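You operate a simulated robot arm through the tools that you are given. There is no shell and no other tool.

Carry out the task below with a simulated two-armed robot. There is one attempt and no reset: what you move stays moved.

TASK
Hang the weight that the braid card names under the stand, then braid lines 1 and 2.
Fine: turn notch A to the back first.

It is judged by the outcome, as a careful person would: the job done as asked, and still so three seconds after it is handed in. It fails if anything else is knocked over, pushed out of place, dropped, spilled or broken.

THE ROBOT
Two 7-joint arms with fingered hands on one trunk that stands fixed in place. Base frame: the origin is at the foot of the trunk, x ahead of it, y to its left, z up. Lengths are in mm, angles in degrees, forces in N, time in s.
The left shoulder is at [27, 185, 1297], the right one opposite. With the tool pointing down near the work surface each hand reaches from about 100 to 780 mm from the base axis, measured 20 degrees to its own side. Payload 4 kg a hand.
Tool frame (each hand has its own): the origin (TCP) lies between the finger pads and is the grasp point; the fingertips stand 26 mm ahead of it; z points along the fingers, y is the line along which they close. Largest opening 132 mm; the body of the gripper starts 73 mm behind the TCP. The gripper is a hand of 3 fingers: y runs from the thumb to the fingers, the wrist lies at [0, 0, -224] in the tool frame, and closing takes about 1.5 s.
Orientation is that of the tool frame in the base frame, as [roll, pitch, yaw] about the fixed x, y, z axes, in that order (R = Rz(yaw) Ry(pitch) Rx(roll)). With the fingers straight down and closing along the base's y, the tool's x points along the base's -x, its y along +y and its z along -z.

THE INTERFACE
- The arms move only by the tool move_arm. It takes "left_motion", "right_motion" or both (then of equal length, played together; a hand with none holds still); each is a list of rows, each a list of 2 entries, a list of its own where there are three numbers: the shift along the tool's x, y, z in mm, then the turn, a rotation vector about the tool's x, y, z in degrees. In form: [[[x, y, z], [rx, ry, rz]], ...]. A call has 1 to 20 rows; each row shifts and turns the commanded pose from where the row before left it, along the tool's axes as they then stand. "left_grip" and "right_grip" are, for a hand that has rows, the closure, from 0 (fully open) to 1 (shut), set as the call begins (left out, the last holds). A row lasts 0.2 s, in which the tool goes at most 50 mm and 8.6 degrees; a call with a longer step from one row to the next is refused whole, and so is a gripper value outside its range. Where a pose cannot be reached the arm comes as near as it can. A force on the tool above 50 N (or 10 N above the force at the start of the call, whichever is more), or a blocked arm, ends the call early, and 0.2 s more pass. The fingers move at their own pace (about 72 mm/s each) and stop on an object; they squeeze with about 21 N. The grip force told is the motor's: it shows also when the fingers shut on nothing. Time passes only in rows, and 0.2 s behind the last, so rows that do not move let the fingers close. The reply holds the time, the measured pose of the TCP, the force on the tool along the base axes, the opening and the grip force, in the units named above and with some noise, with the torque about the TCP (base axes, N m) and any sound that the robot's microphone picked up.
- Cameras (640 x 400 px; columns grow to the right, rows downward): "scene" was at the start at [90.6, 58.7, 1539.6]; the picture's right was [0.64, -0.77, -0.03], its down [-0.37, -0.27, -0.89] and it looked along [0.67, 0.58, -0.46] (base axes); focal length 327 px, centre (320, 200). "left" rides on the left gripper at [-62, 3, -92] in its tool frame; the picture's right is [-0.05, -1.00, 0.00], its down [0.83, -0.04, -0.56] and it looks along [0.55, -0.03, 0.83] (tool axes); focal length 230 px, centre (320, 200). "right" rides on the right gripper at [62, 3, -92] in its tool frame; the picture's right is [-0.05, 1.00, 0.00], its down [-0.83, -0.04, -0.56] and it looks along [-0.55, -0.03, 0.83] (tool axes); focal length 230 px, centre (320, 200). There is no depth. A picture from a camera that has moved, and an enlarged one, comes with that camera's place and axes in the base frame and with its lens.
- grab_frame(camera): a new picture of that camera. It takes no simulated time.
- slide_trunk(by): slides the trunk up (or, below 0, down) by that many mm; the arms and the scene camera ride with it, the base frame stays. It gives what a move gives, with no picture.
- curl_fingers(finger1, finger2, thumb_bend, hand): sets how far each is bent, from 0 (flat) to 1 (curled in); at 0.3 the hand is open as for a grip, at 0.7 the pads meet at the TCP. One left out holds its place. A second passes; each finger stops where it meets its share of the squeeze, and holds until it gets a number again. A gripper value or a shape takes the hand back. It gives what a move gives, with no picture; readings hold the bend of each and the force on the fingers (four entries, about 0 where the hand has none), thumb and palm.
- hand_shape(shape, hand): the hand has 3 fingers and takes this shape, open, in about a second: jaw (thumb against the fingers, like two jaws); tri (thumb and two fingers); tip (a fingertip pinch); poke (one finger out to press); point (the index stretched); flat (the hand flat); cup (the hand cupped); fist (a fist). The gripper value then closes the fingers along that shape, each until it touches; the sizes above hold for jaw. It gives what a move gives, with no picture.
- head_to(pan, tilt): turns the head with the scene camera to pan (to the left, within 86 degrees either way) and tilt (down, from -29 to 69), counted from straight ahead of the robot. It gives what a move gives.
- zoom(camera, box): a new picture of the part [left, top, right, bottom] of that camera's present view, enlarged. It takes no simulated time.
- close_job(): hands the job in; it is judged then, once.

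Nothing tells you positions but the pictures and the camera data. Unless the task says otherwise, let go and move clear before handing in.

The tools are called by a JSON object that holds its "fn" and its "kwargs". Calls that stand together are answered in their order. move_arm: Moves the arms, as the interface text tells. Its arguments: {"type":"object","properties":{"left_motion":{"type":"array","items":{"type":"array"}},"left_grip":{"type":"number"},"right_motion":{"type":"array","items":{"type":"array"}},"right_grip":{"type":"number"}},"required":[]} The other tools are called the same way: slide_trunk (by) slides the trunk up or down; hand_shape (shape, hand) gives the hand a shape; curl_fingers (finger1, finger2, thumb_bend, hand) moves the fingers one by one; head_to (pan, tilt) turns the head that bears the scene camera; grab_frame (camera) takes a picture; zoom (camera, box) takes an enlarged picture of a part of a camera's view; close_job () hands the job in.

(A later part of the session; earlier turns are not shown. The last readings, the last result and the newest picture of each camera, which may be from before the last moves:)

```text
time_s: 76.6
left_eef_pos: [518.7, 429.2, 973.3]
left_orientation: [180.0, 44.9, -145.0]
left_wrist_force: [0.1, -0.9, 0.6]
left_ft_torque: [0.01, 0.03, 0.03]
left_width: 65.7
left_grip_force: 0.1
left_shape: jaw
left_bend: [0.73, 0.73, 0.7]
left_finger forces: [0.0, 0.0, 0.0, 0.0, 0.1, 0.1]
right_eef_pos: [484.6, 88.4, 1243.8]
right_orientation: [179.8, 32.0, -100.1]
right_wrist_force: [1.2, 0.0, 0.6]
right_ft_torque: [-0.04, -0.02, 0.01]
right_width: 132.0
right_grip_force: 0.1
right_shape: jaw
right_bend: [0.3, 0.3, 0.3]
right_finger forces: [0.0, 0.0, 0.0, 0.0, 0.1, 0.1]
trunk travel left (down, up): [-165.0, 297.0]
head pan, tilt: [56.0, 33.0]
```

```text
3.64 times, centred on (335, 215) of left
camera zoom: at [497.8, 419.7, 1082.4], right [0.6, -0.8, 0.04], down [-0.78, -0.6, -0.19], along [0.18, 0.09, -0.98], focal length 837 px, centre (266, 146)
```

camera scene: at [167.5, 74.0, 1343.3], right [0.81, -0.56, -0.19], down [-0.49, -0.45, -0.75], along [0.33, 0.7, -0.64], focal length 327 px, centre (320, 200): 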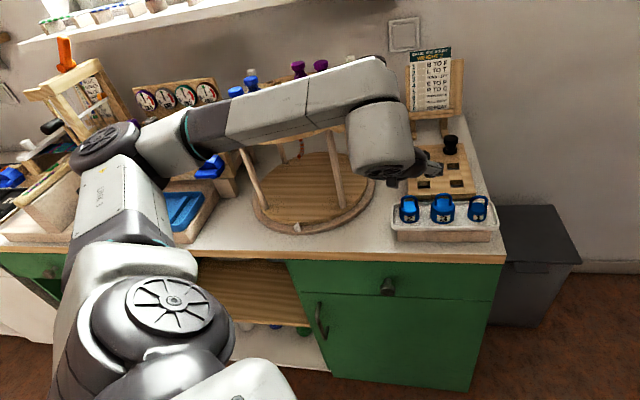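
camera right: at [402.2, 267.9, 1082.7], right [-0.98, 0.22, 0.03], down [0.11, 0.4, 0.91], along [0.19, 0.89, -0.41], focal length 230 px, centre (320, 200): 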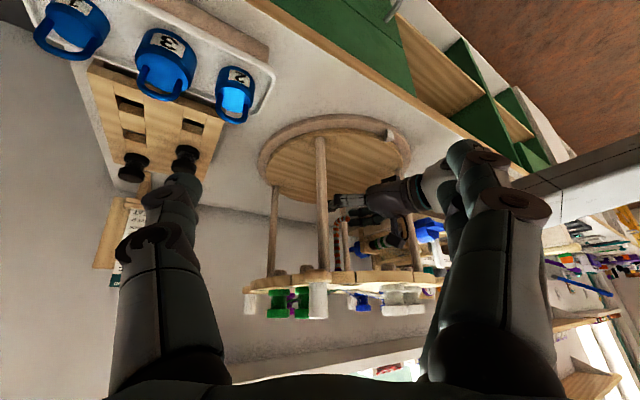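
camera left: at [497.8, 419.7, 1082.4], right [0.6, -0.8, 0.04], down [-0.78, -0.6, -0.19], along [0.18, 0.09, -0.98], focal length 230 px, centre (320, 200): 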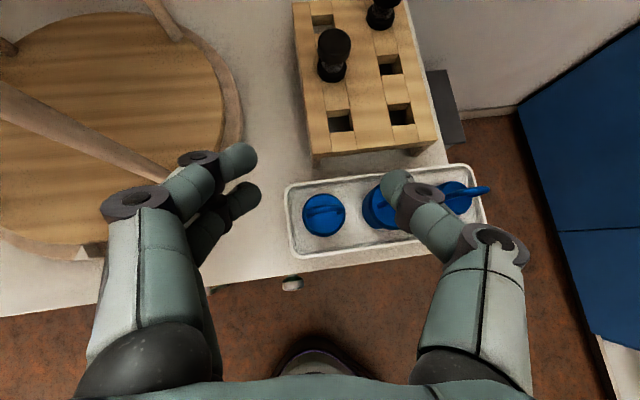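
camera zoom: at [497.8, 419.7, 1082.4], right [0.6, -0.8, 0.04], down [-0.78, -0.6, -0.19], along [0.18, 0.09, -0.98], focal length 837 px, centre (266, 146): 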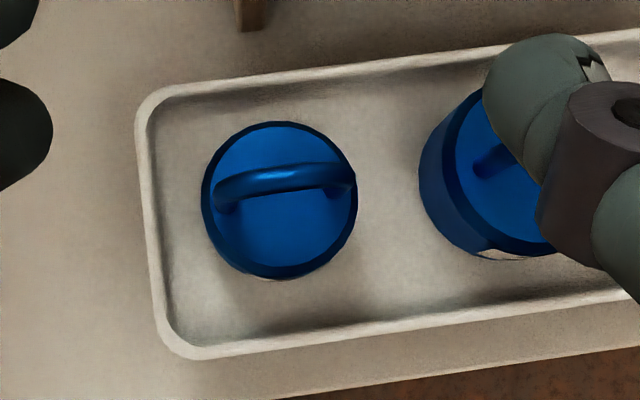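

Weight 2 is clearly centred at about [528, 428.5], body top z≈870, arch top z≈905, arch normal at about 43°. I test whether the left hand can flatten to ~80° right above it.

{"fn": "move_arm", "kwargs": {"left_motion": [[[2.1, -0.85, 3.5], [0, -5, 0]], [[2.4, -0.85, 3.3], [0, -5, 0]], [[2.7, -0.85, 3.1], [0, -5, 0]], [[3, -0.85, 2.9], [0, -5, 0]], [[3.2, -0.85, 2.6], [0, -5, 0]]]}}

{"fn": "grab_frame", "kwargs": {"camera": "left"}}

{"fn": "grab_frame", "kwargs": {"camera": "scene"}}

```text
time_s: 77.8
left_eef_pos: [525.2, 428.1, 955.9]
left_orientation: [180.0, 67.7, -145.2]
left_wrist_force: [-0.6, 0.5, -0.6]
left_ft_torque: [-0.01, 0.0, 0.02]
left_width: 65.9
left_grip_force: 0.2
left_shape: jaw
left_bend: [0.73, 0.73, 0.7]
left_finger forces: [0.1, 0.0, 0.1, 0.0, 0.1, 0.0]
right_eef_pos: [482.6, 87.2, 1244.1]
right_orientation: [-180.0, 32.0, -100.0]
right_wrist_force: [0.0, -0.3, 0.1]
right_ft_torque: [0.02, 0.0, -0.01]
right_width: 131.9
right_grip_force: 0.0
right_shape: jaw
right_bend: [0.3, 0.3, 0.3]
right_finger forces: [0.1, 0.1, 0.0, 0.0, 0.0, 0.0]
trunk travel left (down, up): [-165.0, 297.0]
head pan, tilt: [56.0, 33.0]
```

```text
taken
camera left: at [470.0, 395.3, 1048.4], right [0.59, -0.81, 0.05], down [-0.65, -0.51, -0.56], along [0.47, 0.3, -0.83], focal length 230 px, centre (320, 200)
```

left: 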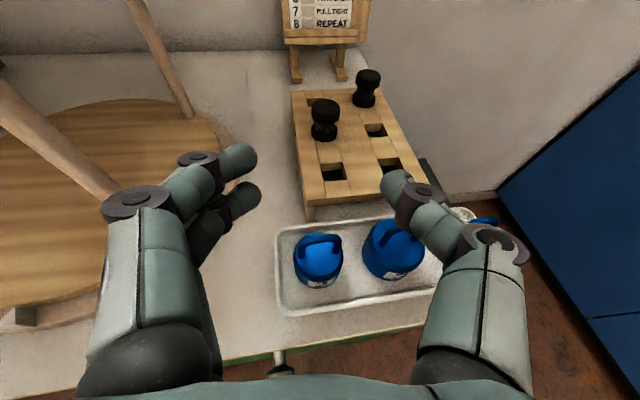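

```text
taken
camera scene: at [165.8, 73.8, 1343.7], right [0.81, -0.56, -0.18], down [-0.48, -0.45, -0.75], along [0.34, 0.7, -0.64], focal length 327 px, centre (320, 200)
```

scene: 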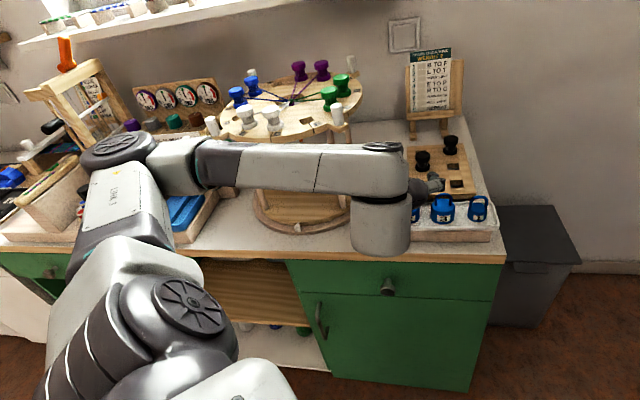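

In reach at tilt 68° above the weight. I flatten further to about 82°.

{"fn": "move_arm", "kwargs": {"left_motion": [[[0, 0, 0], [0, -5, 0]], [[0, 0, 0], [0, -5, 0]], [[0, 0, 0], [0, -4.5, 0]]]}}

{"fn": "grab_frame", "kwargs": {"camera": "left"}}

```text
time_s: 78.6
left_eef_pos: [524.2, 427.7, 956.7]
left_orientation: [179.9, 67.7, -145.0]
left_wrist_force: [-0.4, -0.2, 0.0]
left_ft_torque: [0.01, 0.0, 0.01]
left_width: 65.8
left_grip_force: 0.0
left_shape: jaw
left_bend: [0.73, 0.73, 0.7]
left_finger forces: [0.0, 0.0, 0.0, 0.1, 0.1, 0.1]
left hand out of reach, approached as far as the arm can: row 1, 2, 3
right_eef_pos: [484.8, 87.0, 1245.0]
right_orientation: [180.0, 32.0, -99.9]
right_wrist_force: [-0.4, -0.3, 1.1]
right_ft_torque: [-0.01, -0.01, 0.03]
right_width: 131.7
right_grip_force: 0.0
right_shape: jaw
right_bend: [0.3, 0.3, 0.3]
right_finger forces: [0.0, 0.0, 0.0, 0.1, 0.0, 0.1]
trunk travel left (down, up): [-165.0, 297.0]
head pan, tilt: [56.0, 33.0]
```

```text
taken
camera left: at [470.2, 395.2, 1048.3], right [0.59, -0.81, 0.05], down [-0.66, -0.51, -0.56], along [0.47, 0.3, -0.83], focal length 230 px, centre (320, 200)
```

left: 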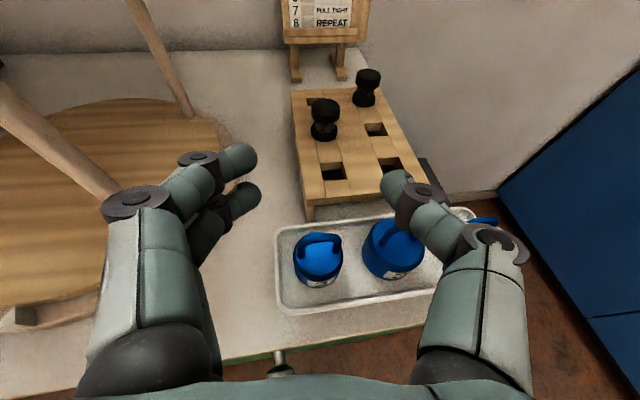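

{"fn": "move_arm", "kwargs": {"left_motion": [[[0, 0, 0], [4.6, 0, 1.9]], [[0, 0, 0], [4.6, 0, 1.9]], [[0, 0, 0], [0, -4, 0]], [[0, 0, 0], [0, -4, 0]]]}}

```text
time_s: 79.6
left_eef_pos: [524.0, 427.8, 953.8]
left_orientation: [179.9, 67.6, -155.1]
left_wrist_force: [-0.1, -1.4, 0.0]
left_ft_torque: [-0.01, 0.0, 0.02]
left_width: 66.1
left_grip_force: 0.1
left_shape: jaw
left_bend: [0.73, 0.73, 0.7]
left_finger forces: [0.0, 0.1, 0.0, 0.1, 0.0, 0.1]
left hand out of reach, approached as far as the arm can: row 3, 4
right_eef_pos: [483.5, 86.9, 1244.6]
right_orientation: [180.0, 32.0, -100.1]
right_wrist_force: [0.4, -0.2, 0.5]
right_ft_torque: [-0.02, -0.02, -0.04]
right_width: 131.7
right_grip_force: 0.0
right_shape: jaw
right_bend: [0.3, 0.3, 0.3]
right_finger forces: [0.0, 0.0, 0.1, 0.1, 0.0, 0.0]
trunk travel left (down, up): [-165.0, 297.0]
head pan, tilt: [56.0, 33.0]
```

Tilt tops out at about 67.6° here, which will do for picking: I'll grip the arch from both sides and flatten the hand later under the stand. I turn back to azimuth 35°, narrow the opening to ~46 mm and check alignment over weight 2.

{"fn": "move_arm", "kwargs": {"left_motion": [[[0, 0, 0], [-4.6, 0, -1.9]], [[0, 0, 0], [-4.6, 0, -1.9]], [[0, 0, 0], [0, 0, 0]], [[0, 0, 0], [0, 0, 0]], [[0, 0, 0], [0, 0, 0]]], "left_grip": 0.65}}

{"fn": "grab_frame", "kwargs": {"camera": "left"}}

{"fn": "zoom", "kwargs": {"camera": "left", "box": [220, 130, 440, 320]}}

```text
time_s: 80.8
left_eef_pos: [525.9, 428.7, 954.9]
left_orientation: [179.9, 67.7, -145.2]
left_wrist_force: [0.6, -0.1, 0.5]
left_ft_torque: [0.0, 0.01, -0.03]
left_width: 46.4
left_grip_force: 0.0
left_shape: jaw
left_bend: [0.73, 0.73, 0.7]
left_finger forces: [0.0, 0.0, 0.1, 0.1, 0.0, 0.1]
right_eef_pos: [484.0, 86.4, 1243.4]
right_orientation: [180.0, 32.0, -100.0]
right_wrist_force: [0.3, 0.2, -0.6]
right_ft_torque: [0.03, 0.03, 0.0]
right_width: 131.9
right_grip_force: 0.1
right_shape: jaw
right_bend: [0.3, 0.3, 0.3]
right_finger forces: [0.1, 0.0, 0.0, 0.1, 0.0, 0.0]
trunk travel left (down, up): [-165.0, 297.0]
head pan, tilt: [56.0, 33.0]
```

```text
taken
camera left: at [471.0, 395.3, 1047.5], right [0.59, -0.81, 0.05], down [-0.66, -0.51, -0.56], along [0.47, 0.3, -0.83], focal length 230 px, centre (320, 200)
```

left: 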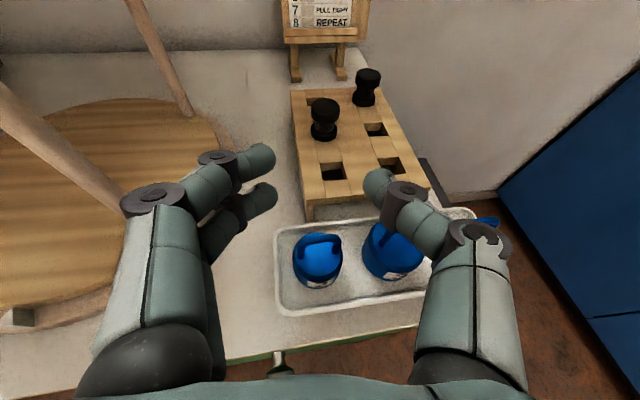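

```text
2.11 times, centred on (330, 225) of left
camera zoom: at [471.0, 395.3, 1047.5], right [0.59, -0.81, 0.05], down [-0.66, -0.51, -0.56], along [0.47, 0.3, -0.83], focal length 484 px, centre (299, 147)
```

zoom: 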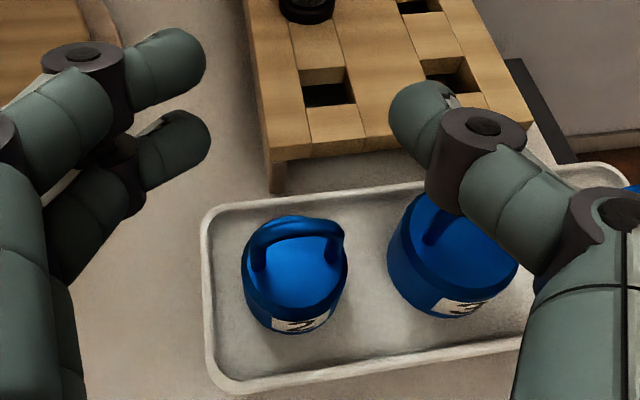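

Aligned over weight 2 to within 2 mm, thumb will pass between weights 2 and 3. I descend straight down 40 mm and check again.

{"fn": "move_arm", "kwargs": {"left_motion": [[[18.5, -0.7, 7.6], [0, 0, 0]], [[18.5, -0.7, 7.6], [0, 0, 0]]]}}

{"fn": "zoom", "kwargs": {"camera": "left", "box": [220, 100, 440, 290]}}

{"fn": "zoom", "kwargs": {"camera": "scene", "box": [380, 150, 510, 260]}}

```text
time_s: 81.4
left_eef_pos: [524.4, 427.6, 944.6]
left_orientation: [179.9, 67.6, -145.1]
left_wrist_force: [-0.4, -0.7, -0.4]
left_ft_torque: [-0.02, -0.02, 0.0]
left_width: 46.8
left_grip_force: 0.0
left_shape: jaw
left_bend: [0.73, 0.73, 0.7]
left_finger forces: [0.1, 0.0, 0.1, 0.1, 0.0, 0.0]
left hand out of reach, approached as far as the arm can: row 1, 2
right_eef_pos: [483.6, 86.7, 1244.9]
right_orientation: [180.0, 32.0, -100.0]
right_wrist_force: [-1.3, 0.3, -0.1]
right_ft_torque: [-0.05, 0.0, 0.03]
right_width: 131.7
right_grip_force: 0.0
right_shape: jaw
right_bend: [0.3, 0.3, 0.3]
right_finger forces: [0.0, 0.1, 0.0, 0.1, 0.0, 0.1]
trunk travel left (down, up): [-165.0, 297.0]
head pan, tilt: [56.0, 33.0]
```

```text
2.11 times, centred on (330, 195) of left
camera zoom: at [470.9, 395.3, 1037.2], right [0.59, -0.81, 0.05], down [-0.66, -0.51, -0.56], along [0.47, 0.3, -0.83], focal length 484 px, centre (299, 210)
```

zoom: 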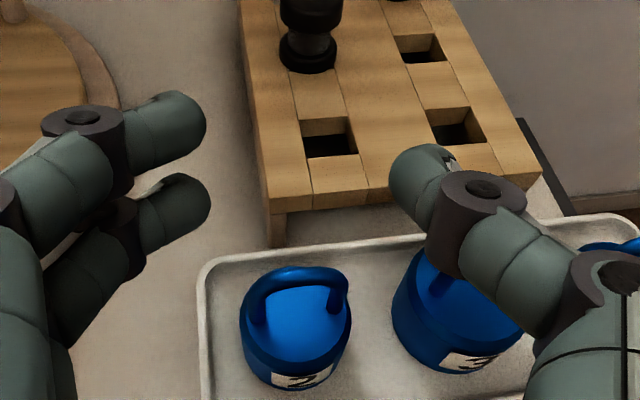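

```text
3.64 times, centred on (445, 205) of scene
camera zoom: at [165.8, 73.6, 1343.7], right [0.81, -0.56, -0.18], down [-0.48, -0.45, -0.75], along [0.34, 0.7, -0.64], focal length 1189 px, centre (-134, 182)
```

zoom: 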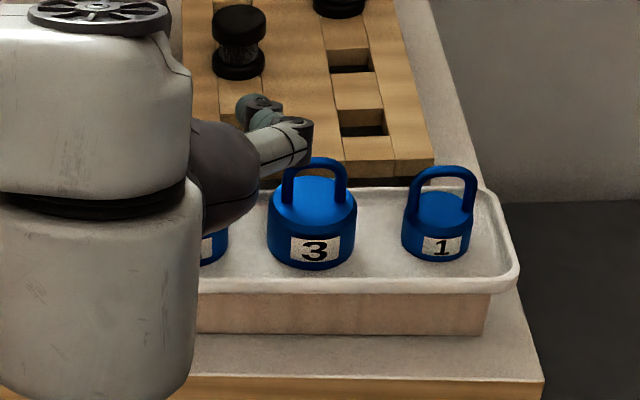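

The tilt limit gets tighter lower down, so the arm can't pick flat from this side. I test a hand azimuth of about −20° (coming in from the left, in line with the forearm), which should be far more relaxed.

{"fn": "move_arm", "kwargs": {"left_motion": [[[-9, 0, -4], [0, 0, 0]], [[0, 0, 0], [7.4, 0, 3.05]], [[0, 0, 0], [7.4, 0, 3.05]], [[0, 0, 0], [7.4, 0, 3.05]], [[0, 0, 0], [7.4, 0, 3.05]], [[0, 0, 0], [7.4, 0, 3.05]], [[0, 0, 0], [7.4, 0, 3.05]], [[0, 0, 0], [7.4, 0, 3.05]]]}}

{"fn": "grab_frame", "kwargs": {"camera": "left"}}

{"fn": "grab_frame", "kwargs": {"camera": "scene"}}

```text
time_s: 83.2
left_eef_pos: [525.7, 428.4, 955.2]
left_orientation: [-180.0, 67.4, 158.8]
left_wrist_force: [-0.7, 0.0, -0.1]
left_ft_torque: [0.0, 0.04, -0.02]
left_width: 46.6
left_grip_force: 0.0
left_shape: jaw
left_bend: [0.73, 0.73, 0.7]
left_finger forces: [0.0, 0.0, 0.0, 0.0, 0.1, 0.1]
right_eef_pos: [484.0, 87.5, 1244.0]
right_orientation: [179.8, 32.1, -100.0]
right_wrist_force: [0.7, 0.0, -0.8]
right_ft_torque: [0.0, -0.04, 0.0]
right_width: 131.9
right_grip_force: 0.1
right_shape: jaw
right_bend: [0.3, 0.3, 0.3]
right_finger forces: [0.0, 0.1, 0.1, 0.1, 0.1, 0.0]
trunk travel left (down, up): [-165.0, 297.0]
head pan, tilt: [56.0, 33.0]
```

```text
taken
camera left: at [467.3, 454.1, 1046.9], right [-0.34, -0.94, 0.05], down [-0.79, 0.26, -0.56], along [0.51, -0.23, -0.83], focal length 230 px, centre (320, 200)
```

left: 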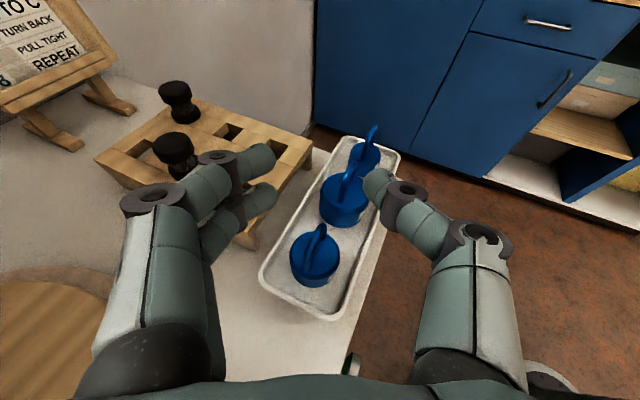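

```text
taken
camera scene: at [166.6, 73.9, 1343.5], right [0.81, -0.56, -0.19], down [-0.48, -0.45, -0.75], along [0.34, 0.7, -0.64], focal length 327 px, centre (320, 200)
```

scene: 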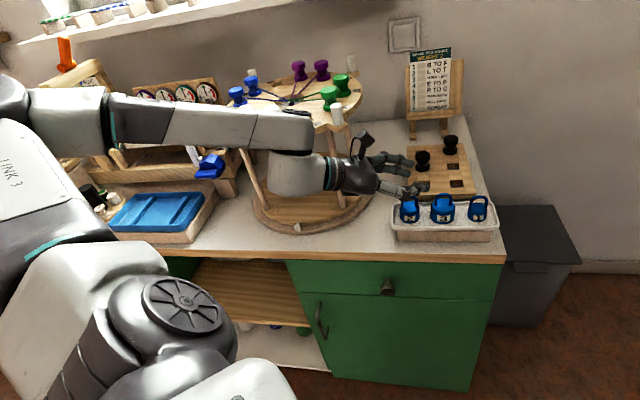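

Azimuth −21° at tilt 67° is in reach and relaxed. I test flattening to ~80° here.

{"fn": "move_arm", "kwargs": {"left_motion": [[[0, 0, 0], [0, -4.2, 0]], [[0, 0, 0], [0, -4.2, 0]], [[0, 0, 0], [0, -4.2, 0]]]}}

```text
time_s: 84.0
left_eef_pos: [524.6, 429.1, 954.9]
left_orientation: [-179.9, 80.2, 159.1]
left_wrist_force: [-0.4, -1.1, -0.7]
left_ft_torque: [0.01, -0.02, 0.0]
left_width: 46.6
left_grip_force: 0.1
left_shape: jaw
left_bend: [0.73, 0.73, 0.7]
left_finger forces: [0.1, 0.0, 0.0, 0.1, 0.0, 0.0]
right_eef_pos: [483.2, 88.1, 1244.8]
right_orientation: [180.0, 32.1, -100.0]
right_wrist_force: [0.3, 1.0, -0.6]
right_ft_torque: [-0.04, -0.01, -0.02]
right_width: 131.7
right_grip_force: 0.0
right_shape: jaw
right_bend: [0.3, 0.3, 0.3]
right_finger forces: [0.0, 0.1, 0.0, 0.0, 0.0, 0.0]
trunk travel left (down, up): [-165.0, 297.0]
head pan, tilt: [56.0, 33.0]
```

Tilt 80° works at azimuth −21°, so picking from the left is feasible, if weight 2's arch is first turned about −55° in place (so that it faces the hook properly when hung). I'll do that with this hand pointing straight down: first straighten up above the weight.

{"fn": "move_arm", "kwargs": {"left_motion": [[[-15, 0, 0], [0, 8, 0]], [[-10, 0, -3], [0, 8, 0]], [[0, 0, 0], [0, 8, 0]], [[0, 0, 0], [0, 8, 0]], [[0, 0, 0], [0, 8, 0]], [[0, 0, 0], [0, 8, 0]], [[0, 0, 0], [0, 8, 0]], [[0, 0, 0], [0, 8, 0]], [[0, 0, 0], [0, 8, 0]], [[0, 0, 0], [0, 8, 0]], [[0, 0, 0], [0, 0, -8]], [[0, 0, 0], [0, 0, -8]], [[0, 0, 0], [0, 0, -8]], [[0, 0, 0], [0, 0, -8]], [[0, 0, 0], [0, 0, -8]], [[0, 0, 0], [0, 0, -8]], [[0, 0, 0], [0, 0, -8]], [[0, 0, 0], [0, 0, -8]]]}}

{"fn": "grab_frame", "kwargs": {"camera": "left"}}

{"fn": "grab_frame", "kwargs": {"camera": "scene"}}

```text
time_s: 87.8
left_eef_pos: [528.1, 426.7, 979.0]
left_orientation: [-138.5, 17.7, -130.2]
left_wrist_force: [0.0, 0.4, -1.2]
left_ft_torque: [-0.02, 0.08, 0.01]
left_width: 46.7
left_grip_force: 0.1
left_shape: jaw
left_bend: [0.73, 0.73, 0.7]
left_finger forces: [0.1, 0.0, 0.0, 0.1, 0.1, 0.0]
left hand out of reach, approached as far as the arm can: row 5, 6, 7, 8, 9, 10
right_eef_pos: [483.3, 86.5, 1244.1]
right_orientation: [-179.9, 32.0, -100.1]
right_wrist_force: [0.5, 0.4, -0.1]
right_ft_torque: [0.02, -0.02, 0.01]
right_width: 131.7
right_grip_force: 0.1
right_shape: jaw
right_bend: [0.3, 0.3, 0.3]
right_finger forces: [0.0, 0.0, 0.0, 0.1, 0.0, 0.0]
trunk travel left (down, up): [-165.0, 297.0]
head pan, tilt: [56.0, 33.0]
```

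```text
taken
camera left: at [502.2, 498.1, 1062.2], right [0.47, -0.6, 0.65], down [-0.85, -0.49, 0.17], along [0.21, -0.63, -0.74], focal length 230 px, centre (320, 200)
```

left: 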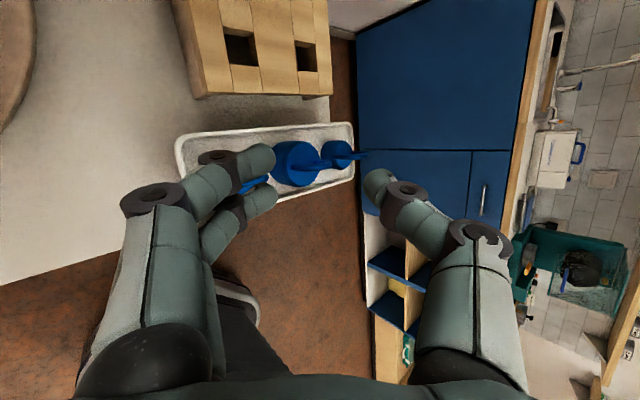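

```text
taken
camera scene: at [166.1, 73.8, 1343.6], right [0.81, -0.56, -0.19], down [-0.48, -0.45, -0.75], along [0.34, 0.7, -0.64], focal length 327 px, centre (320, 200)
```

scene: 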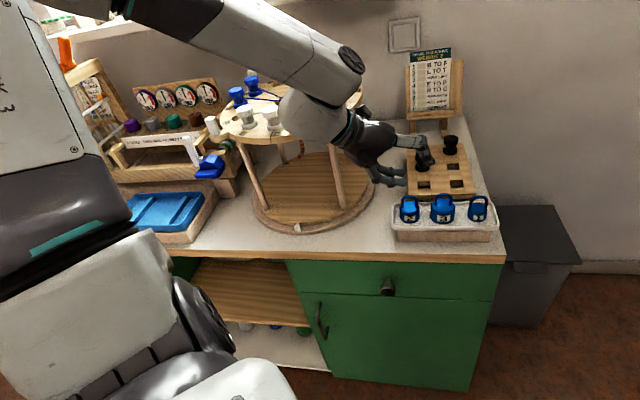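

The untilting stopped midway and left the hand skewed. I computed the correction: one 44.5° turn about a fixed tool axis brings it straight down at yaw 223°.

{"fn": "move_arm", "kwargs": {"left_motion": [[[0, 0, 0], [-6.69, 3.22, 0]], [[0, 0, 0], [-6.69, 3.22, 0]], [[0, 0, 0], [-6.69, 3.22, 0]], [[0, 0, 0], [-6.69, 3.22, 0]], [[0, 0, 0], [-6.69, 3.22, 0]], [[0, 0, 0], [-6.69, 3.22, 0]]]}}

{"fn": "grab_frame", "kwargs": {"camera": "left"}}

{"fn": "grab_frame", "kwargs": {"camera": "scene"}}

```text
time_s: 89.2
left_eef_pos: [527.8, 427.2, 979.4]
left_orientation: [-138.4, 17.7, -130.3]
left_wrist_force: [0.4, 0.0, -0.8]
left_ft_torque: [-0.03, 0.02, 0.02]
left_width: 46.7
left_grip_force: 0.1
left_shape: jaw
left_bend: [0.73, 0.73, 0.7]
left_finger forces: [0.1, 0.0, 0.0, 0.1, 0.0, 0.1]
left hand out of reach, approached as far as the arm can: row 1, 2, 3, 4, 5, 6
right_eef_pos: [484.3, 87.8, 1244.4]
right_orientation: [-179.9, 32.1, -100.0]
right_wrist_force: [0.6, -0.4, 0.5]
right_ft_torque: [-0.03, -0.02, 0.01]
right_width: 132.4
right_grip_force: 0.1
right_shape: jaw
right_bend: [0.3, 0.3, 0.3]
right_finger forces: [0.0, 0.0, 0.0, 0.0, 0.1, 0.0]
trunk travel left (down, up): [-165.0, 297.0]
head pan, tilt: [56.0, 33.0]
```

```text
taken
camera left: at [502.3, 498.0, 1062.3], right [0.47, -0.6, 0.65], down [-0.86, -0.49, 0.17], along [0.21, -0.63, -0.74], focal length 230 px, centre (320, 200)
```

left: 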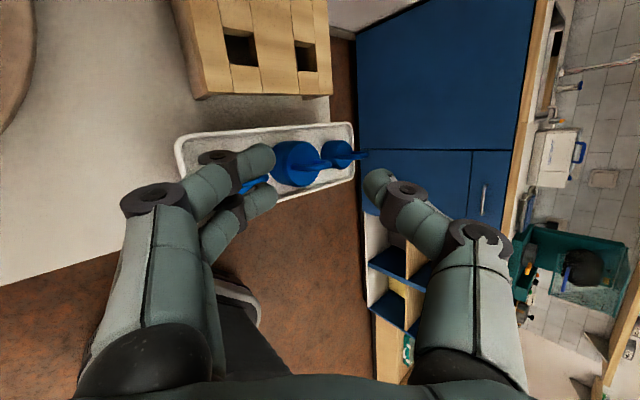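

```text
taken
camera scene: at [166.0, 73.8, 1343.7], right [0.81, -0.56, -0.19], down [-0.48, -0.45, -0.75], along [0.34, 0.7, -0.64], focal length 327 px, centre (320, 200)
```

scene: 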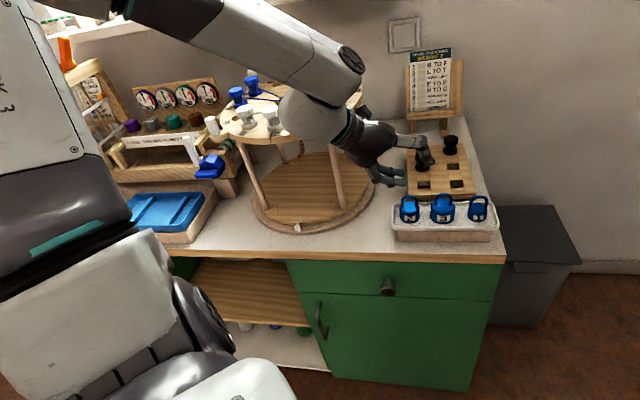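

The arm is at a joint limit in this roll. I unwind by reversing: undo the 64° roll, then re-tilt and go back to azimuth 35°, from where straight-down is reachable.

{"fn": "move_arm", "kwargs": {"left_motion": [[[0, 0, 0], [0, 0, 8]], [[0, 0, 0], [0, 0, 8]], [[0, 0, 0], [0, 0, 8]], [[0, 0, 0], [0, 0, 8]], [[0, 0, 0], [0, 0, 8]], [[0, 0, 0], [0, 0, 8]], [[0, 0, 0], [0, 0, 8]], [[0, 0, 0], [0, 0, 8]]]}}

{"fn": "move_arm", "kwargs": {"left_motion": [[[0, 0, 0], [0, -7, 0]], [[0, 0, 0], [0, -7, 0]], [[0, 0, 0], [0, -7, 0]]]}}

```text
time_s: 91.0
left_eef_pos: [526.0, 426.6, 979.6]
left_orientation: [-179.8, 44.5, 158.8]
left_wrist_force: [-0.1, 0.3, 0.7]
left_ft_torque: [-0.01, 0.0, -0.01]
left_width: 46.3
left_grip_force: 0.2
left_shape: jaw
left_bend: [0.73, 0.73, 0.7]
left_finger forces: [0.0, 0.0, 0.0, 0.0, 0.0, 0.1]
right_eef_pos: [482.6, 86.1, 1243.8]
right_orientation: [-180.0, 32.0, -100.1]
right_wrist_force: [-0.1, 0.2, 0.0]
right_ft_torque: [-0.03, -0.02, 0.0]
right_width: 131.9
right_grip_force: 0.0
right_shape: jaw
right_bend: [0.3, 0.3, 0.3]
right_finger forces: [0.0, 0.0, 0.1, 0.0, 0.0, 0.0]
trunk travel left (down, up): [-165.0, 297.0]
head pan, tilt: [56.0, 33.0]
```

```text
time_s: 91.8
left_eef_pos: [527.5, 427.8, 980.2]
left_orientation: [-179.6, 65.6, 159.2]
left_wrist_force: [-0.2, 0.3, -0.3]
left_ft_torque: [-0.01, -0.02, 0.0]
left_width: 46.7
left_grip_force: 0.1
left_shape: jaw
left_bend: [0.73, 0.73, 0.7]
left_finger forces: [0.1, 0.0, 0.0, 0.0, 0.0, 0.0]
right_eef_pos: [482.3, 88.9, 1245.0]
right_orientation: [180.0, 32.1, -100.1]
right_wrist_force: [-0.1, 0.2, 0.3]
right_ft_torque: [0.0, -0.03, 0.02]
right_width: 132.1
right_grip_force: 0.0
right_shape: jaw
right_bend: [0.3, 0.3, 0.3]
right_finger forces: [0.0, 0.0, 0.0, 0.0, 0.0, 0.0]
trunk travel left (down, up): [-165.0, 297.0]
head pan, tilt: [56.0, 33.0]
```

Unwound. Weight 2 is out of the right arm's reach, so I continue with the left: back to azimuth 35°, then untilt to straight down at yaw 223°.

{"fn": "move_arm", "kwargs": {"left_motion": [[[0, 0, 0], [-7.3, 0, -3.3]], [[0, 0, 0], [-7.3, 0, -3.3]], [[0, 0, 0], [-7.3, 0, -3.3]], [[0, 0, 0], [-7.3, 0, -3.3]], [[0, 0, 0], [-7.3, 0, -3.3]], [[0, 0, 0], [-7.3, 0, -3.3]], [[0, 0, 0], [-7.3, 0, -3.3]]]}}

{"fn": "move_arm", "kwargs": {"left_motion": [[[0, 0, 0], [0, 8.2, 0]], [[0, 0, 0], [0, 8.2, 0]], [[0, 0, 0], [0, 8.2, 0]], [[0, 0, 0], [0, 8.2, 0]], [[0, 0, 0], [0, 8.2, 0]], [[0, 0, 0], [0, 8.2, 0]], [[0, 0, 0], [0, 8.2, 0]], [[0, 0, 0], [0, 8.2, 0]]]}}

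{"fn": "grab_frame", "kwargs": {"camera": "scene"}}

```text
time_s: 93.4
left_eef_pos: [527.5, 427.6, 980.2]
left_orientation: [179.7, 65.4, -145.2]
left_wrist_force: [0.7, -0.5, -1.3]
left_ft_torque: [0.02, -0.01, 0.03]
left_width: 46.5
left_grip_force: 0.1
left_shape: jaw
left_bend: [0.73, 0.73, 0.7]
left_finger forces: [0.0, 0.1, 0.0, 0.1, 0.0, 0.0]
right_eef_pos: [485.1, 88.6, 1243.2]
right_orientation: [179.9, 32.0, -100.1]
right_wrist_force: [0.1, 0.0, -0.1]
right_ft_torque: [0.0, 0.02, 0.02]
right_width: 131.7
right_grip_force: 0.1
right_shape: jaw
right_bend: [0.3, 0.3, 0.3]
right_finger forces: [0.0, 0.1, 0.1, 0.1, 0.0, 0.1]
trunk travel left (down, up): [-165.0, 297.0]
head pan, tilt: [56.0, 33.0]
```

```text
time_s: 95.2
left_eef_pos: [526.5, 427.8, 979.8]
left_orientation: [179.9, -0.3, -145.1]
left_wrist_force: [1.2, 0.0, -0.8]
left_ft_torque: [-0.01, -0.01, 0.0]
left_width: 46.2
left_grip_force: 0.0
left_shape: jaw
left_bend: [0.73, 0.73, 0.7]
left_finger forces: [0.0, 0.0, 0.0, 0.0, 0.0, 0.0]
right_eef_pos: [485.1, 87.1, 1244.7]
right_orientation: [179.9, 32.1, -100.1]
right_wrist_force: [-0.1, -0.4, 0.6]
right_ft_torque: [-0.02, 0.04, 0.0]
right_width: 132.1
right_grip_force: 0.1
right_shape: jaw
right_bend: [0.3, 0.3, 0.3]
right_finger forces: [0.1, 0.0, 0.1, 0.0, 0.1, 0.0]
trunk travel left (down, up): [-165.0, 297.0]
head pan, tilt: [56.0, 33.0]
```

```text
taken
camera scene: at [166.9, 74.0, 1343.5], right [0.81, -0.56, -0.19], down [-0.48, -0.45, -0.75], along [0.34, 0.7, -0.64], focal length 327 px, centre (320, 200)
```

scene: 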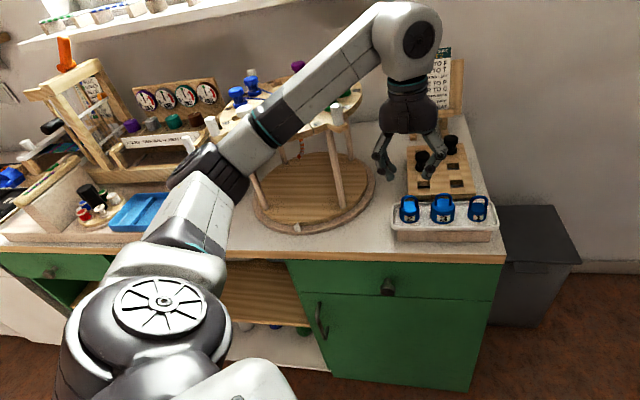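

Now straight down over weight 2, and the arm looks much better posed (elbow low). I check the view before descending.

{"fn": "grab_frame", "kwargs": {"camera": "left"}}

{"fn": "zoom", "kwargs": {"camera": "left", "box": [220, 40, 440, 230]}}

```text
taken
camera left: at [574.6, 465.7, 1071.6], right [0.61, -0.79, 0.0], down [-0.65, -0.51, 0.56], along [-0.44, -0.34, -0.83], focal length 230 px, centre (320, 200)
```

left: 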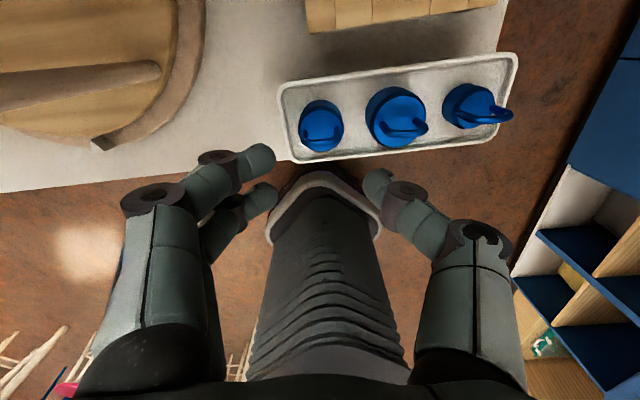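

```text
2.11 times, centred on (330, 135) of left
camera zoom: at [574.6, 465.7, 1071.6], right [0.61, -0.79, 0.0], down [-0.65, -0.51, 0.56], along [-0.44, -0.34, -0.83], focal length 484 px, centre (299, 337)
```

zoom: 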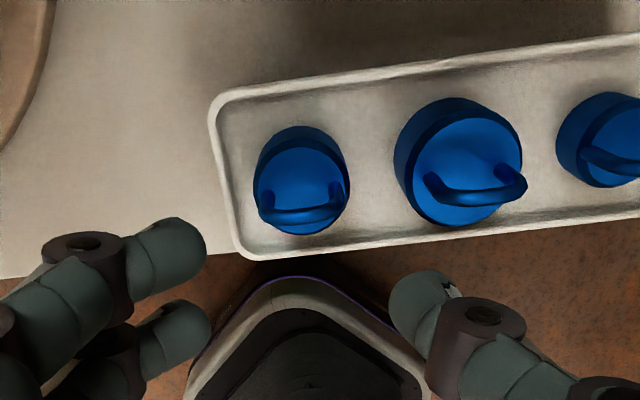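

Weight 2's arch bar is at [527.5, 428.8]. I rotate to yaw 223° to match the arch, descend partway and check.

{"fn": "move_arm", "kwargs": {"left_motion": [[[0, 0, 0], [0, 0, -7.5]], [[-0.8, 0, 18], [0, 0, 0]], [[-0.8, 0, 18], [0, 0, 0]], [[0, 0, 14], [0, 0, 0]]]}}

{"fn": "zoom", "kwargs": {"camera": "left", "box": [220, 80, 440, 270]}}

{"fn": "zoom", "kwargs": {"camera": "scene", "box": [360, 110, 500, 250]}}

```text
time_s: 96.2
left_eef_pos: [525.6, 422.2, 935.2]
left_orientation: [-179.9, 0.4, -137.8]
left_wrist_force: [-0.6, -0.3, 0.0]
left_ft_torque: [0.01, -0.02, -0.02]
left_width: 46.5
left_grip_force: 0.0
left_shape: jaw
left_bend: [0.73, 0.73, 0.7]
left_finger forces: [0.0, 0.1, 0.0, 0.0, 0.0, 0.0]
right_eef_pos: [479.9, 81.5, 1247.9]
right_orientation: [-179.8, 32.3, -100.0]
right_wrist_force: [0.0, -0.1, 0.5]
right_ft_torque: [0.02, -0.04, 0.01]
right_width: 132.1
right_grip_force: 0.1
right_shape: jaw
right_bend: [0.3, 0.3, 0.3]
right_finger forces: [0.1, 0.0, 0.1, 0.0, 0.1, 0.0]
trunk travel left (down, up): [-165.0, 297.0]
head pan, tilt: [56.0, 33.0]
```

```text
2.11 times, centred on (330, 175) of left
camera zoom: at [567.7, 466.3, 1028.6], right [0.71, -0.71, 0.0], down [-0.59, -0.59, 0.55], along [-0.39, -0.39, -0.83], focal length 484 px, centre (299, 253)
```

zoom: 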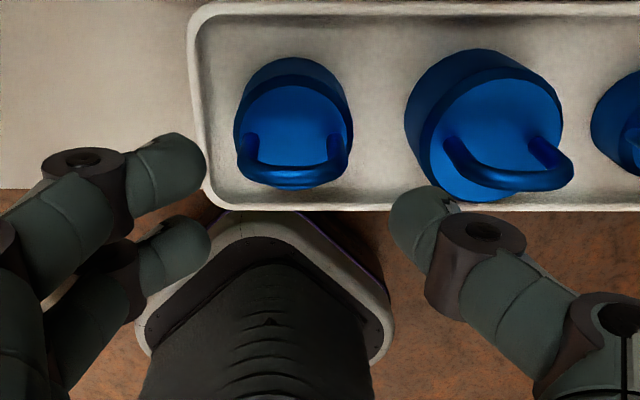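

```text
2.86 times, centred on (430, 180) of scene
camera zoom: at [161.7, 68.2, 1345.1], right [0.81, -0.56, -0.18], down [-0.48, -0.45, -0.75], along [0.34, 0.7, -0.63], focal length 934 px, centre (6, 257)
```

zoom: 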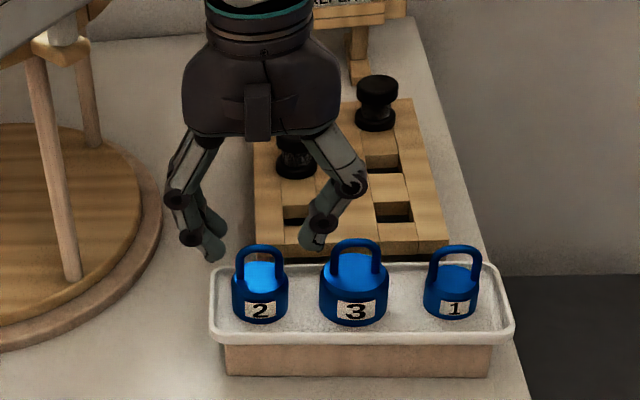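

Arch is parallel to the closing line and nearly centred. I descend the remaining ~33 mm with a 2 mm correction and look once more.

{"fn": "move_arm", "kwargs": {"left_motion": [[[-1, 0.8, 10], [0, 0, 0]], [[-1, 0.7, 10], [0, 0, 0]], [[0, 0, 6], [0, 0, 0]], [[0, 0, 4], [0, 0, 0]], [[0, 0, 0], [0, 0, 0]]]}}

{"fn": "zoom", "kwargs": {"camera": "left", "box": [220, 110, 440, 300]}}

{"fn": "zoom", "kwargs": {"camera": "scene", "box": [380, 140, 480, 250]}}

```text
time_s: 97.4
left_eef_pos: [526.6, 418.0, 917.6]
left_orientation: [-179.8, 1.4, -137.9]
left_wrist_force: [-0.1, 0.0, -0.3]
left_ft_torque: [-0.03, -0.01, 0.0]
left_width: 46.2
left_grip_force: 0.0
left_shape: jaw
left_bend: [0.73, 0.73, 0.7]
left_finger forces: [0.0, 0.0, 0.0, 0.0, 0.0, 0.1]
right_eef_pos: [477.8, 72.8, 1248.4]
right_orientation: [-179.8, 32.8, -99.8]
right_wrist_force: [-0.1, 0.6, 0.5]
right_ft_torque: [0.02, 0.01, 0.01]
right_width: 132.0
right_grip_force: 0.1
right_shape: jaw
right_bend: [0.3, 0.3, 0.3]
right_finger forces: [0.0, 0.0, 0.0, 0.0, 0.0, 0.0]
trunk travel left (down, up): [-165.0, 297.0]
head pan, tilt: [56.0, 33.0]
```

```text
2.11 times, centred on (330, 205) of left
camera zoom: at [566.1, 460.5, 1011.4], right [0.71, -0.71, 0.01], down [-0.6, -0.6, 0.54], along [-0.37, -0.38, -0.84], focal length 484 px, centre (299, 190)
```

zoom: 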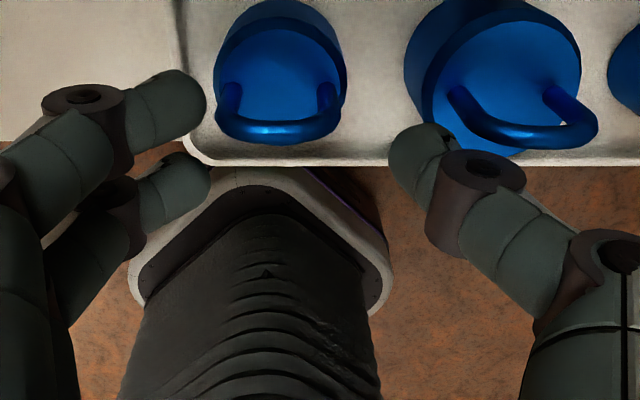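

```text
3.64 times, centred on (430, 195) of scene
camera zoom: at [158.7, 56.8, 1345.9], right [0.81, -0.56, -0.19], down [-0.48, -0.44, -0.76], along [0.34, 0.7, -0.62], focal length 1189 px, centre (-80, 218)
```

zoom: 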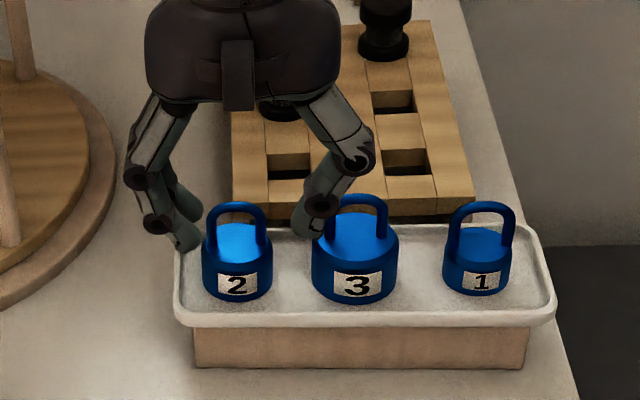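

The right hand and the scene camera have shifted (about −15 mm in y) although I didn't command them: something is pushing on the robot, maybe the left elbow touching something. I stop and look around.

{"fn": "grab_frame", "kwargs": {"camera": "scene"}}

{"fn": "grab_frame", "kwargs": {"camera": "left"}}

{"fn": "grab_frame", "kwargs": {"camera": "right"}}

```text
taken
camera scene: at [158.7, 56.8, 1345.9], right [0.81, -0.56, -0.19], down [-0.48, -0.44, -0.76], along [0.34, 0.7, -0.62], focal length 327 px, centre (320, 200)
```

scene: 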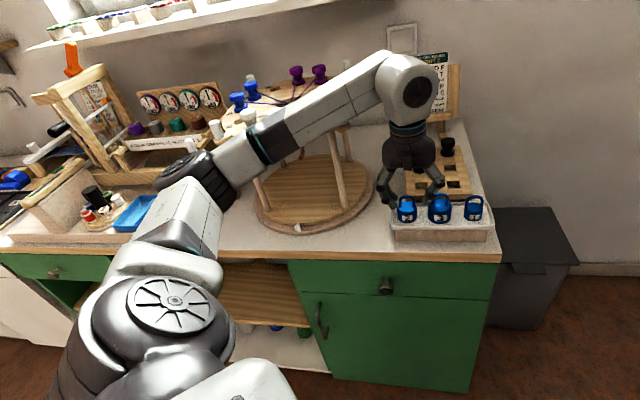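

```text
taken
camera left: at [566.1, 460.5, 1011.4], right [0.71, -0.71, 0.01], down [-0.6, -0.6, 0.54], along [-0.37, -0.38, -0.84], focal length 230 px, centre (320, 200)
```

left: 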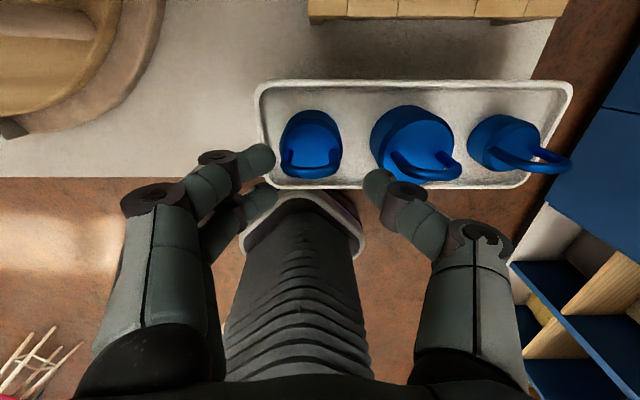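

```text
taken
camera right: at [455.4, -27.4, 1293.7], right [-0.98, 0.22, 0.02], down [0.11, 0.38, 0.92], along [0.19, 0.9, -0.4], focal length 230 px, centre (320, 200)
```

right: 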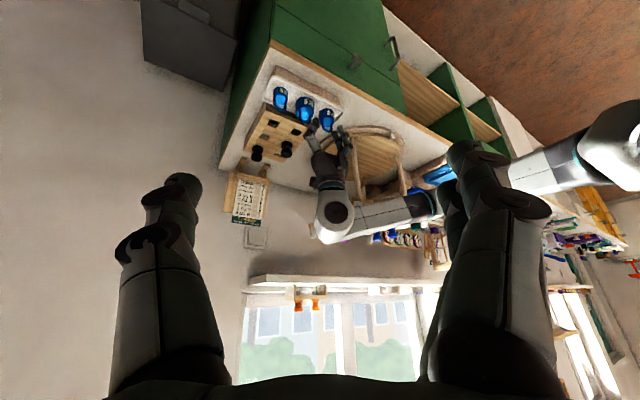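

{"fn": "zoom", "kwargs": {"camera": "scene", "box": [140, 60, 340, 260]}}

{"fn": "zoom", "kwargs": {"camera": "right", "box": [290, 90, 480, 260]}}

```text
2.00 times, centred on (240, 160) of scene
camera zoom: at [158.7, 56.8, 1345.9], right [0.81, -0.56, -0.19], down [-0.48, -0.44, -0.76], along [0.34, 0.7, -0.62], focal length 654 px, centre (480, 280)
```

zoom: 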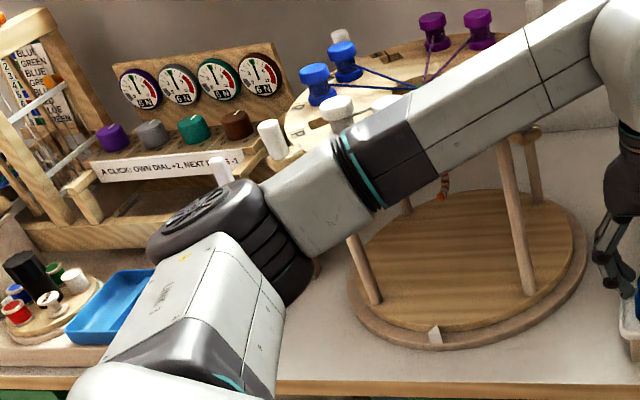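

```text
2.35 times, centred on (385, 175) of right
camera zoom: at [455.4, -27.4, 1293.7], right [-0.98, 0.22, 0.02], down [0.11, 0.38, 0.92], along [0.19, 0.9, -0.4], focal length 541 px, centre (167, 259)
```

zoom: 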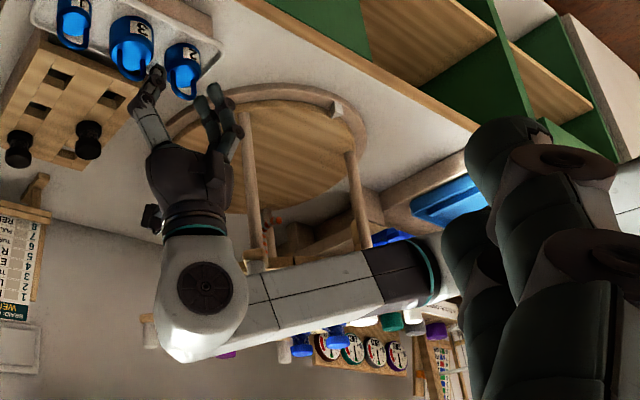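

Nothing visible is touching, and the stand looks undisturbed; still the torso leaned. I go back up 20 mm to see whether it relaxes.

{"fn": "move_arm", "kwargs": {"left_motion": [[[0, 0, -10], [0, 0, 0]], [[0, 0, -10], [0, 0, 0]], [[0, 0, 0], [0, 0, 0]], [[0, 0, 0], [0, 0, 0]]]}}

{"fn": "grab_frame", "kwargs": {"camera": "scene"}}

```text
time_s: 98.4
left_eef_pos: [528.9, 424.4, 921.9]
left_orientation: [179.6, 0.1, -137.7]
left_wrist_force: [-0.8, 0.2, -0.5]
left_ft_torque: [0.05, -0.01, 0.01]
left_width: 46.6
left_grip_force: 0.1
left_shape: jaw
left_bend: [0.73, 0.73, 0.7]
left_finger forces: [0.1, 0.1, 0.0, 0.1, 0.0, 0.0]
right_eef_pos: [482.5, 79.7, 1243.9]
right_orientation: [179.9, 32.5, -100.0]
right_wrist_force: [-0.5, 0.0, 0.8]
right_ft_torque: [-0.02, 0.04, 0.01]
right_width: 131.9
right_grip_force: 0.1
right_shape: jaw
right_bend: [0.3, 0.3, 0.3]
right_finger forces: [0.0, 0.1, 0.0, 0.0, 0.0, 0.1]
trunk travel left (down, up): [-165.0, 297.0]
head pan, tilt: [56.0, 33.0]
```

```text
taken
camera scene: at [165.4, 66.3, 1344.0], right [0.81, -0.56, -0.19], down [-0.48, -0.45, -0.75], along [0.34, 0.7, -0.63], focal length 327 px, centre (320, 200)
```

scene: 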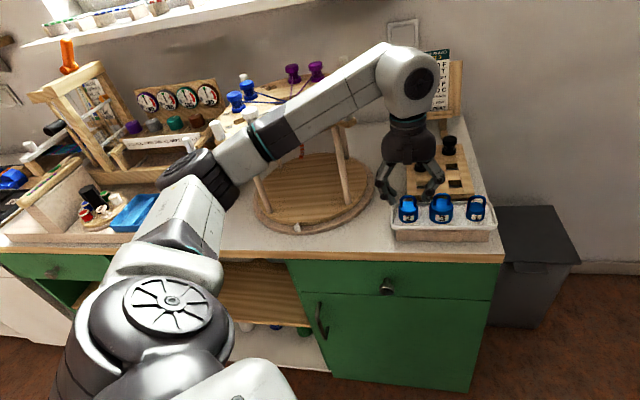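

Raising the hand relaxes the torso lean, so some part of the left arm does meet resistance when low. I turn the head to look at the elbow region.

{"fn": "head_to", "kwargs": {"pan": 75, "tilt": 55}}

{"fn": "grab_frame", "kwargs": {"camera": "scene"}}

```text
time_s: 99.3
left_eef_pos: [529.2, 424.8, 921.4]
left_orientation: [179.7, 0.1, -137.6]
left_wrist_force: [-0.2, 0.3, 0.3]
left_ft_torque: [-0.01, -0.03, 0.01]
left_width: 46.6
left_grip_force: 0.1
left_shape: jaw
left_bend: [0.73, 0.73, 0.7]
left_finger forces: [0.0, 0.1, 0.0, 0.0, 0.0, 0.1]
right_eef_pos: [483.2, 80.6, 1245.5]
right_orientation: [-179.9, 32.3, -100.1]
right_wrist_force: [0.0, 0.6, 0.0]
right_ft_torque: [0.01, -0.02, 0.03]
right_width: 132.0
right_grip_force: 0.1
right_shape: jaw
right_bend: [0.3, 0.3, 0.3]
right_finger forces: [0.1, 0.0, 0.0, 0.0, 0.0, 0.1]
trunk travel left (down, up): [-165.0, 297.0]
head pan, tilt: [75.0, 55.0]
```

```text
taken
camera scene: at [127.9, 63.4, 1320.5], right [0.94, -0.26, -0.22], down [-0.34, -0.79, -0.52], along [-0.04, 0.56, -0.83], focal length 327 px, centre (320, 200)
```

scene: 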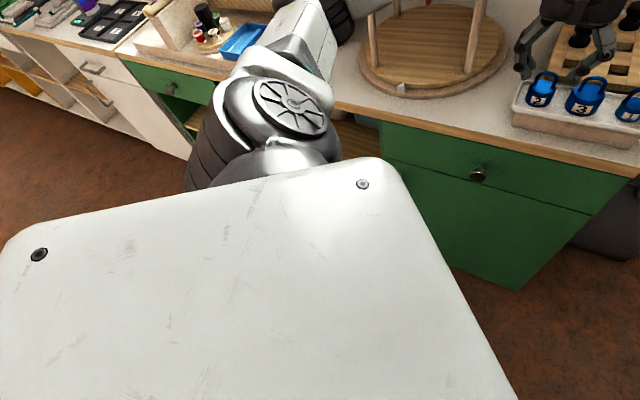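

{"fn": "zoom", "kwargs": {"camera": "scene", "box": [180, 0, 400, 140]}}

{"fn": "head_to", "kwargs": {"pan": 70, "tilt": 38}}

{"fn": "grab_frame", "kwargs": {"camera": "scene"}}

```text
2.86 times, centred on (290, 70) of scene
camera zoom: at [127.9, 63.4, 1320.5], right [0.94, -0.26, -0.22], down [-0.34, -0.79, -0.52], along [-0.04, 0.56, -0.83], focal length 934 px, centre (406, 571)
```

zoom: 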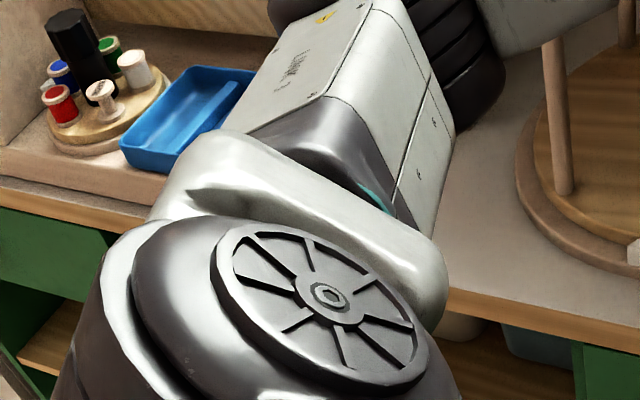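

```text
time_s: 100.1
left_eef_pos: [528.7, 425.6, 924.1]
left_orientation: [179.6, 0.2, -137.6]
left_wrist_force: [0.8, -0.6, -0.8]
left_ft_torque: [-0.01, -0.02, -0.03]
left_width: 46.5
left_grip_force: 0.1
left_shape: jaw
left_bend: [0.73, 0.73, 0.7]
left_finger forces: [0.0, 0.0, 0.0, 0.0, 0.0, 0.0]
right_eef_pos: [483.8, 81.4, 1245.5]
right_orientation: [180.0, 32.3, -100.0]
right_wrist_force: [0.2, 0.4, 0.2]
right_ft_torque: [-0.02, 0.0, -0.03]
right_width: 131.7
right_grip_force: 0.1
right_shape: jaw
right_bend: [0.3, 0.3, 0.3]
right_finger forces: [0.0, 0.0, 0.0, 0.1, 0.0, 0.0]
trunk travel left (down, up): [-165.0, 297.0]
head pan, tilt: [70.0, 38.0]
```

```text
taken
camera scene: at [143.7, 74.8, 1341.2], right [0.92, -0.34, -0.21], down [-0.38, -0.58, -0.72], along [0.13, 0.74, -0.66], focal length 327 px, centre (320, 200)
```

scene: 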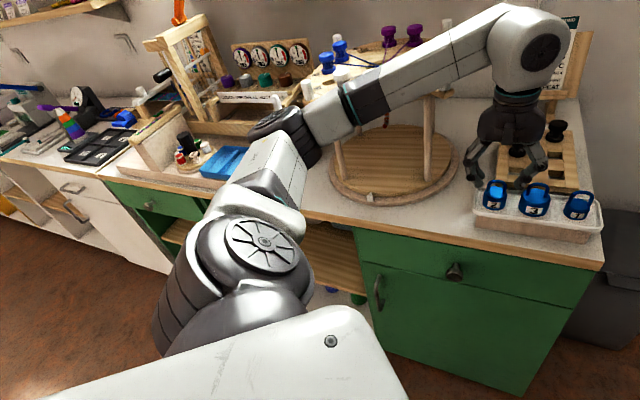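

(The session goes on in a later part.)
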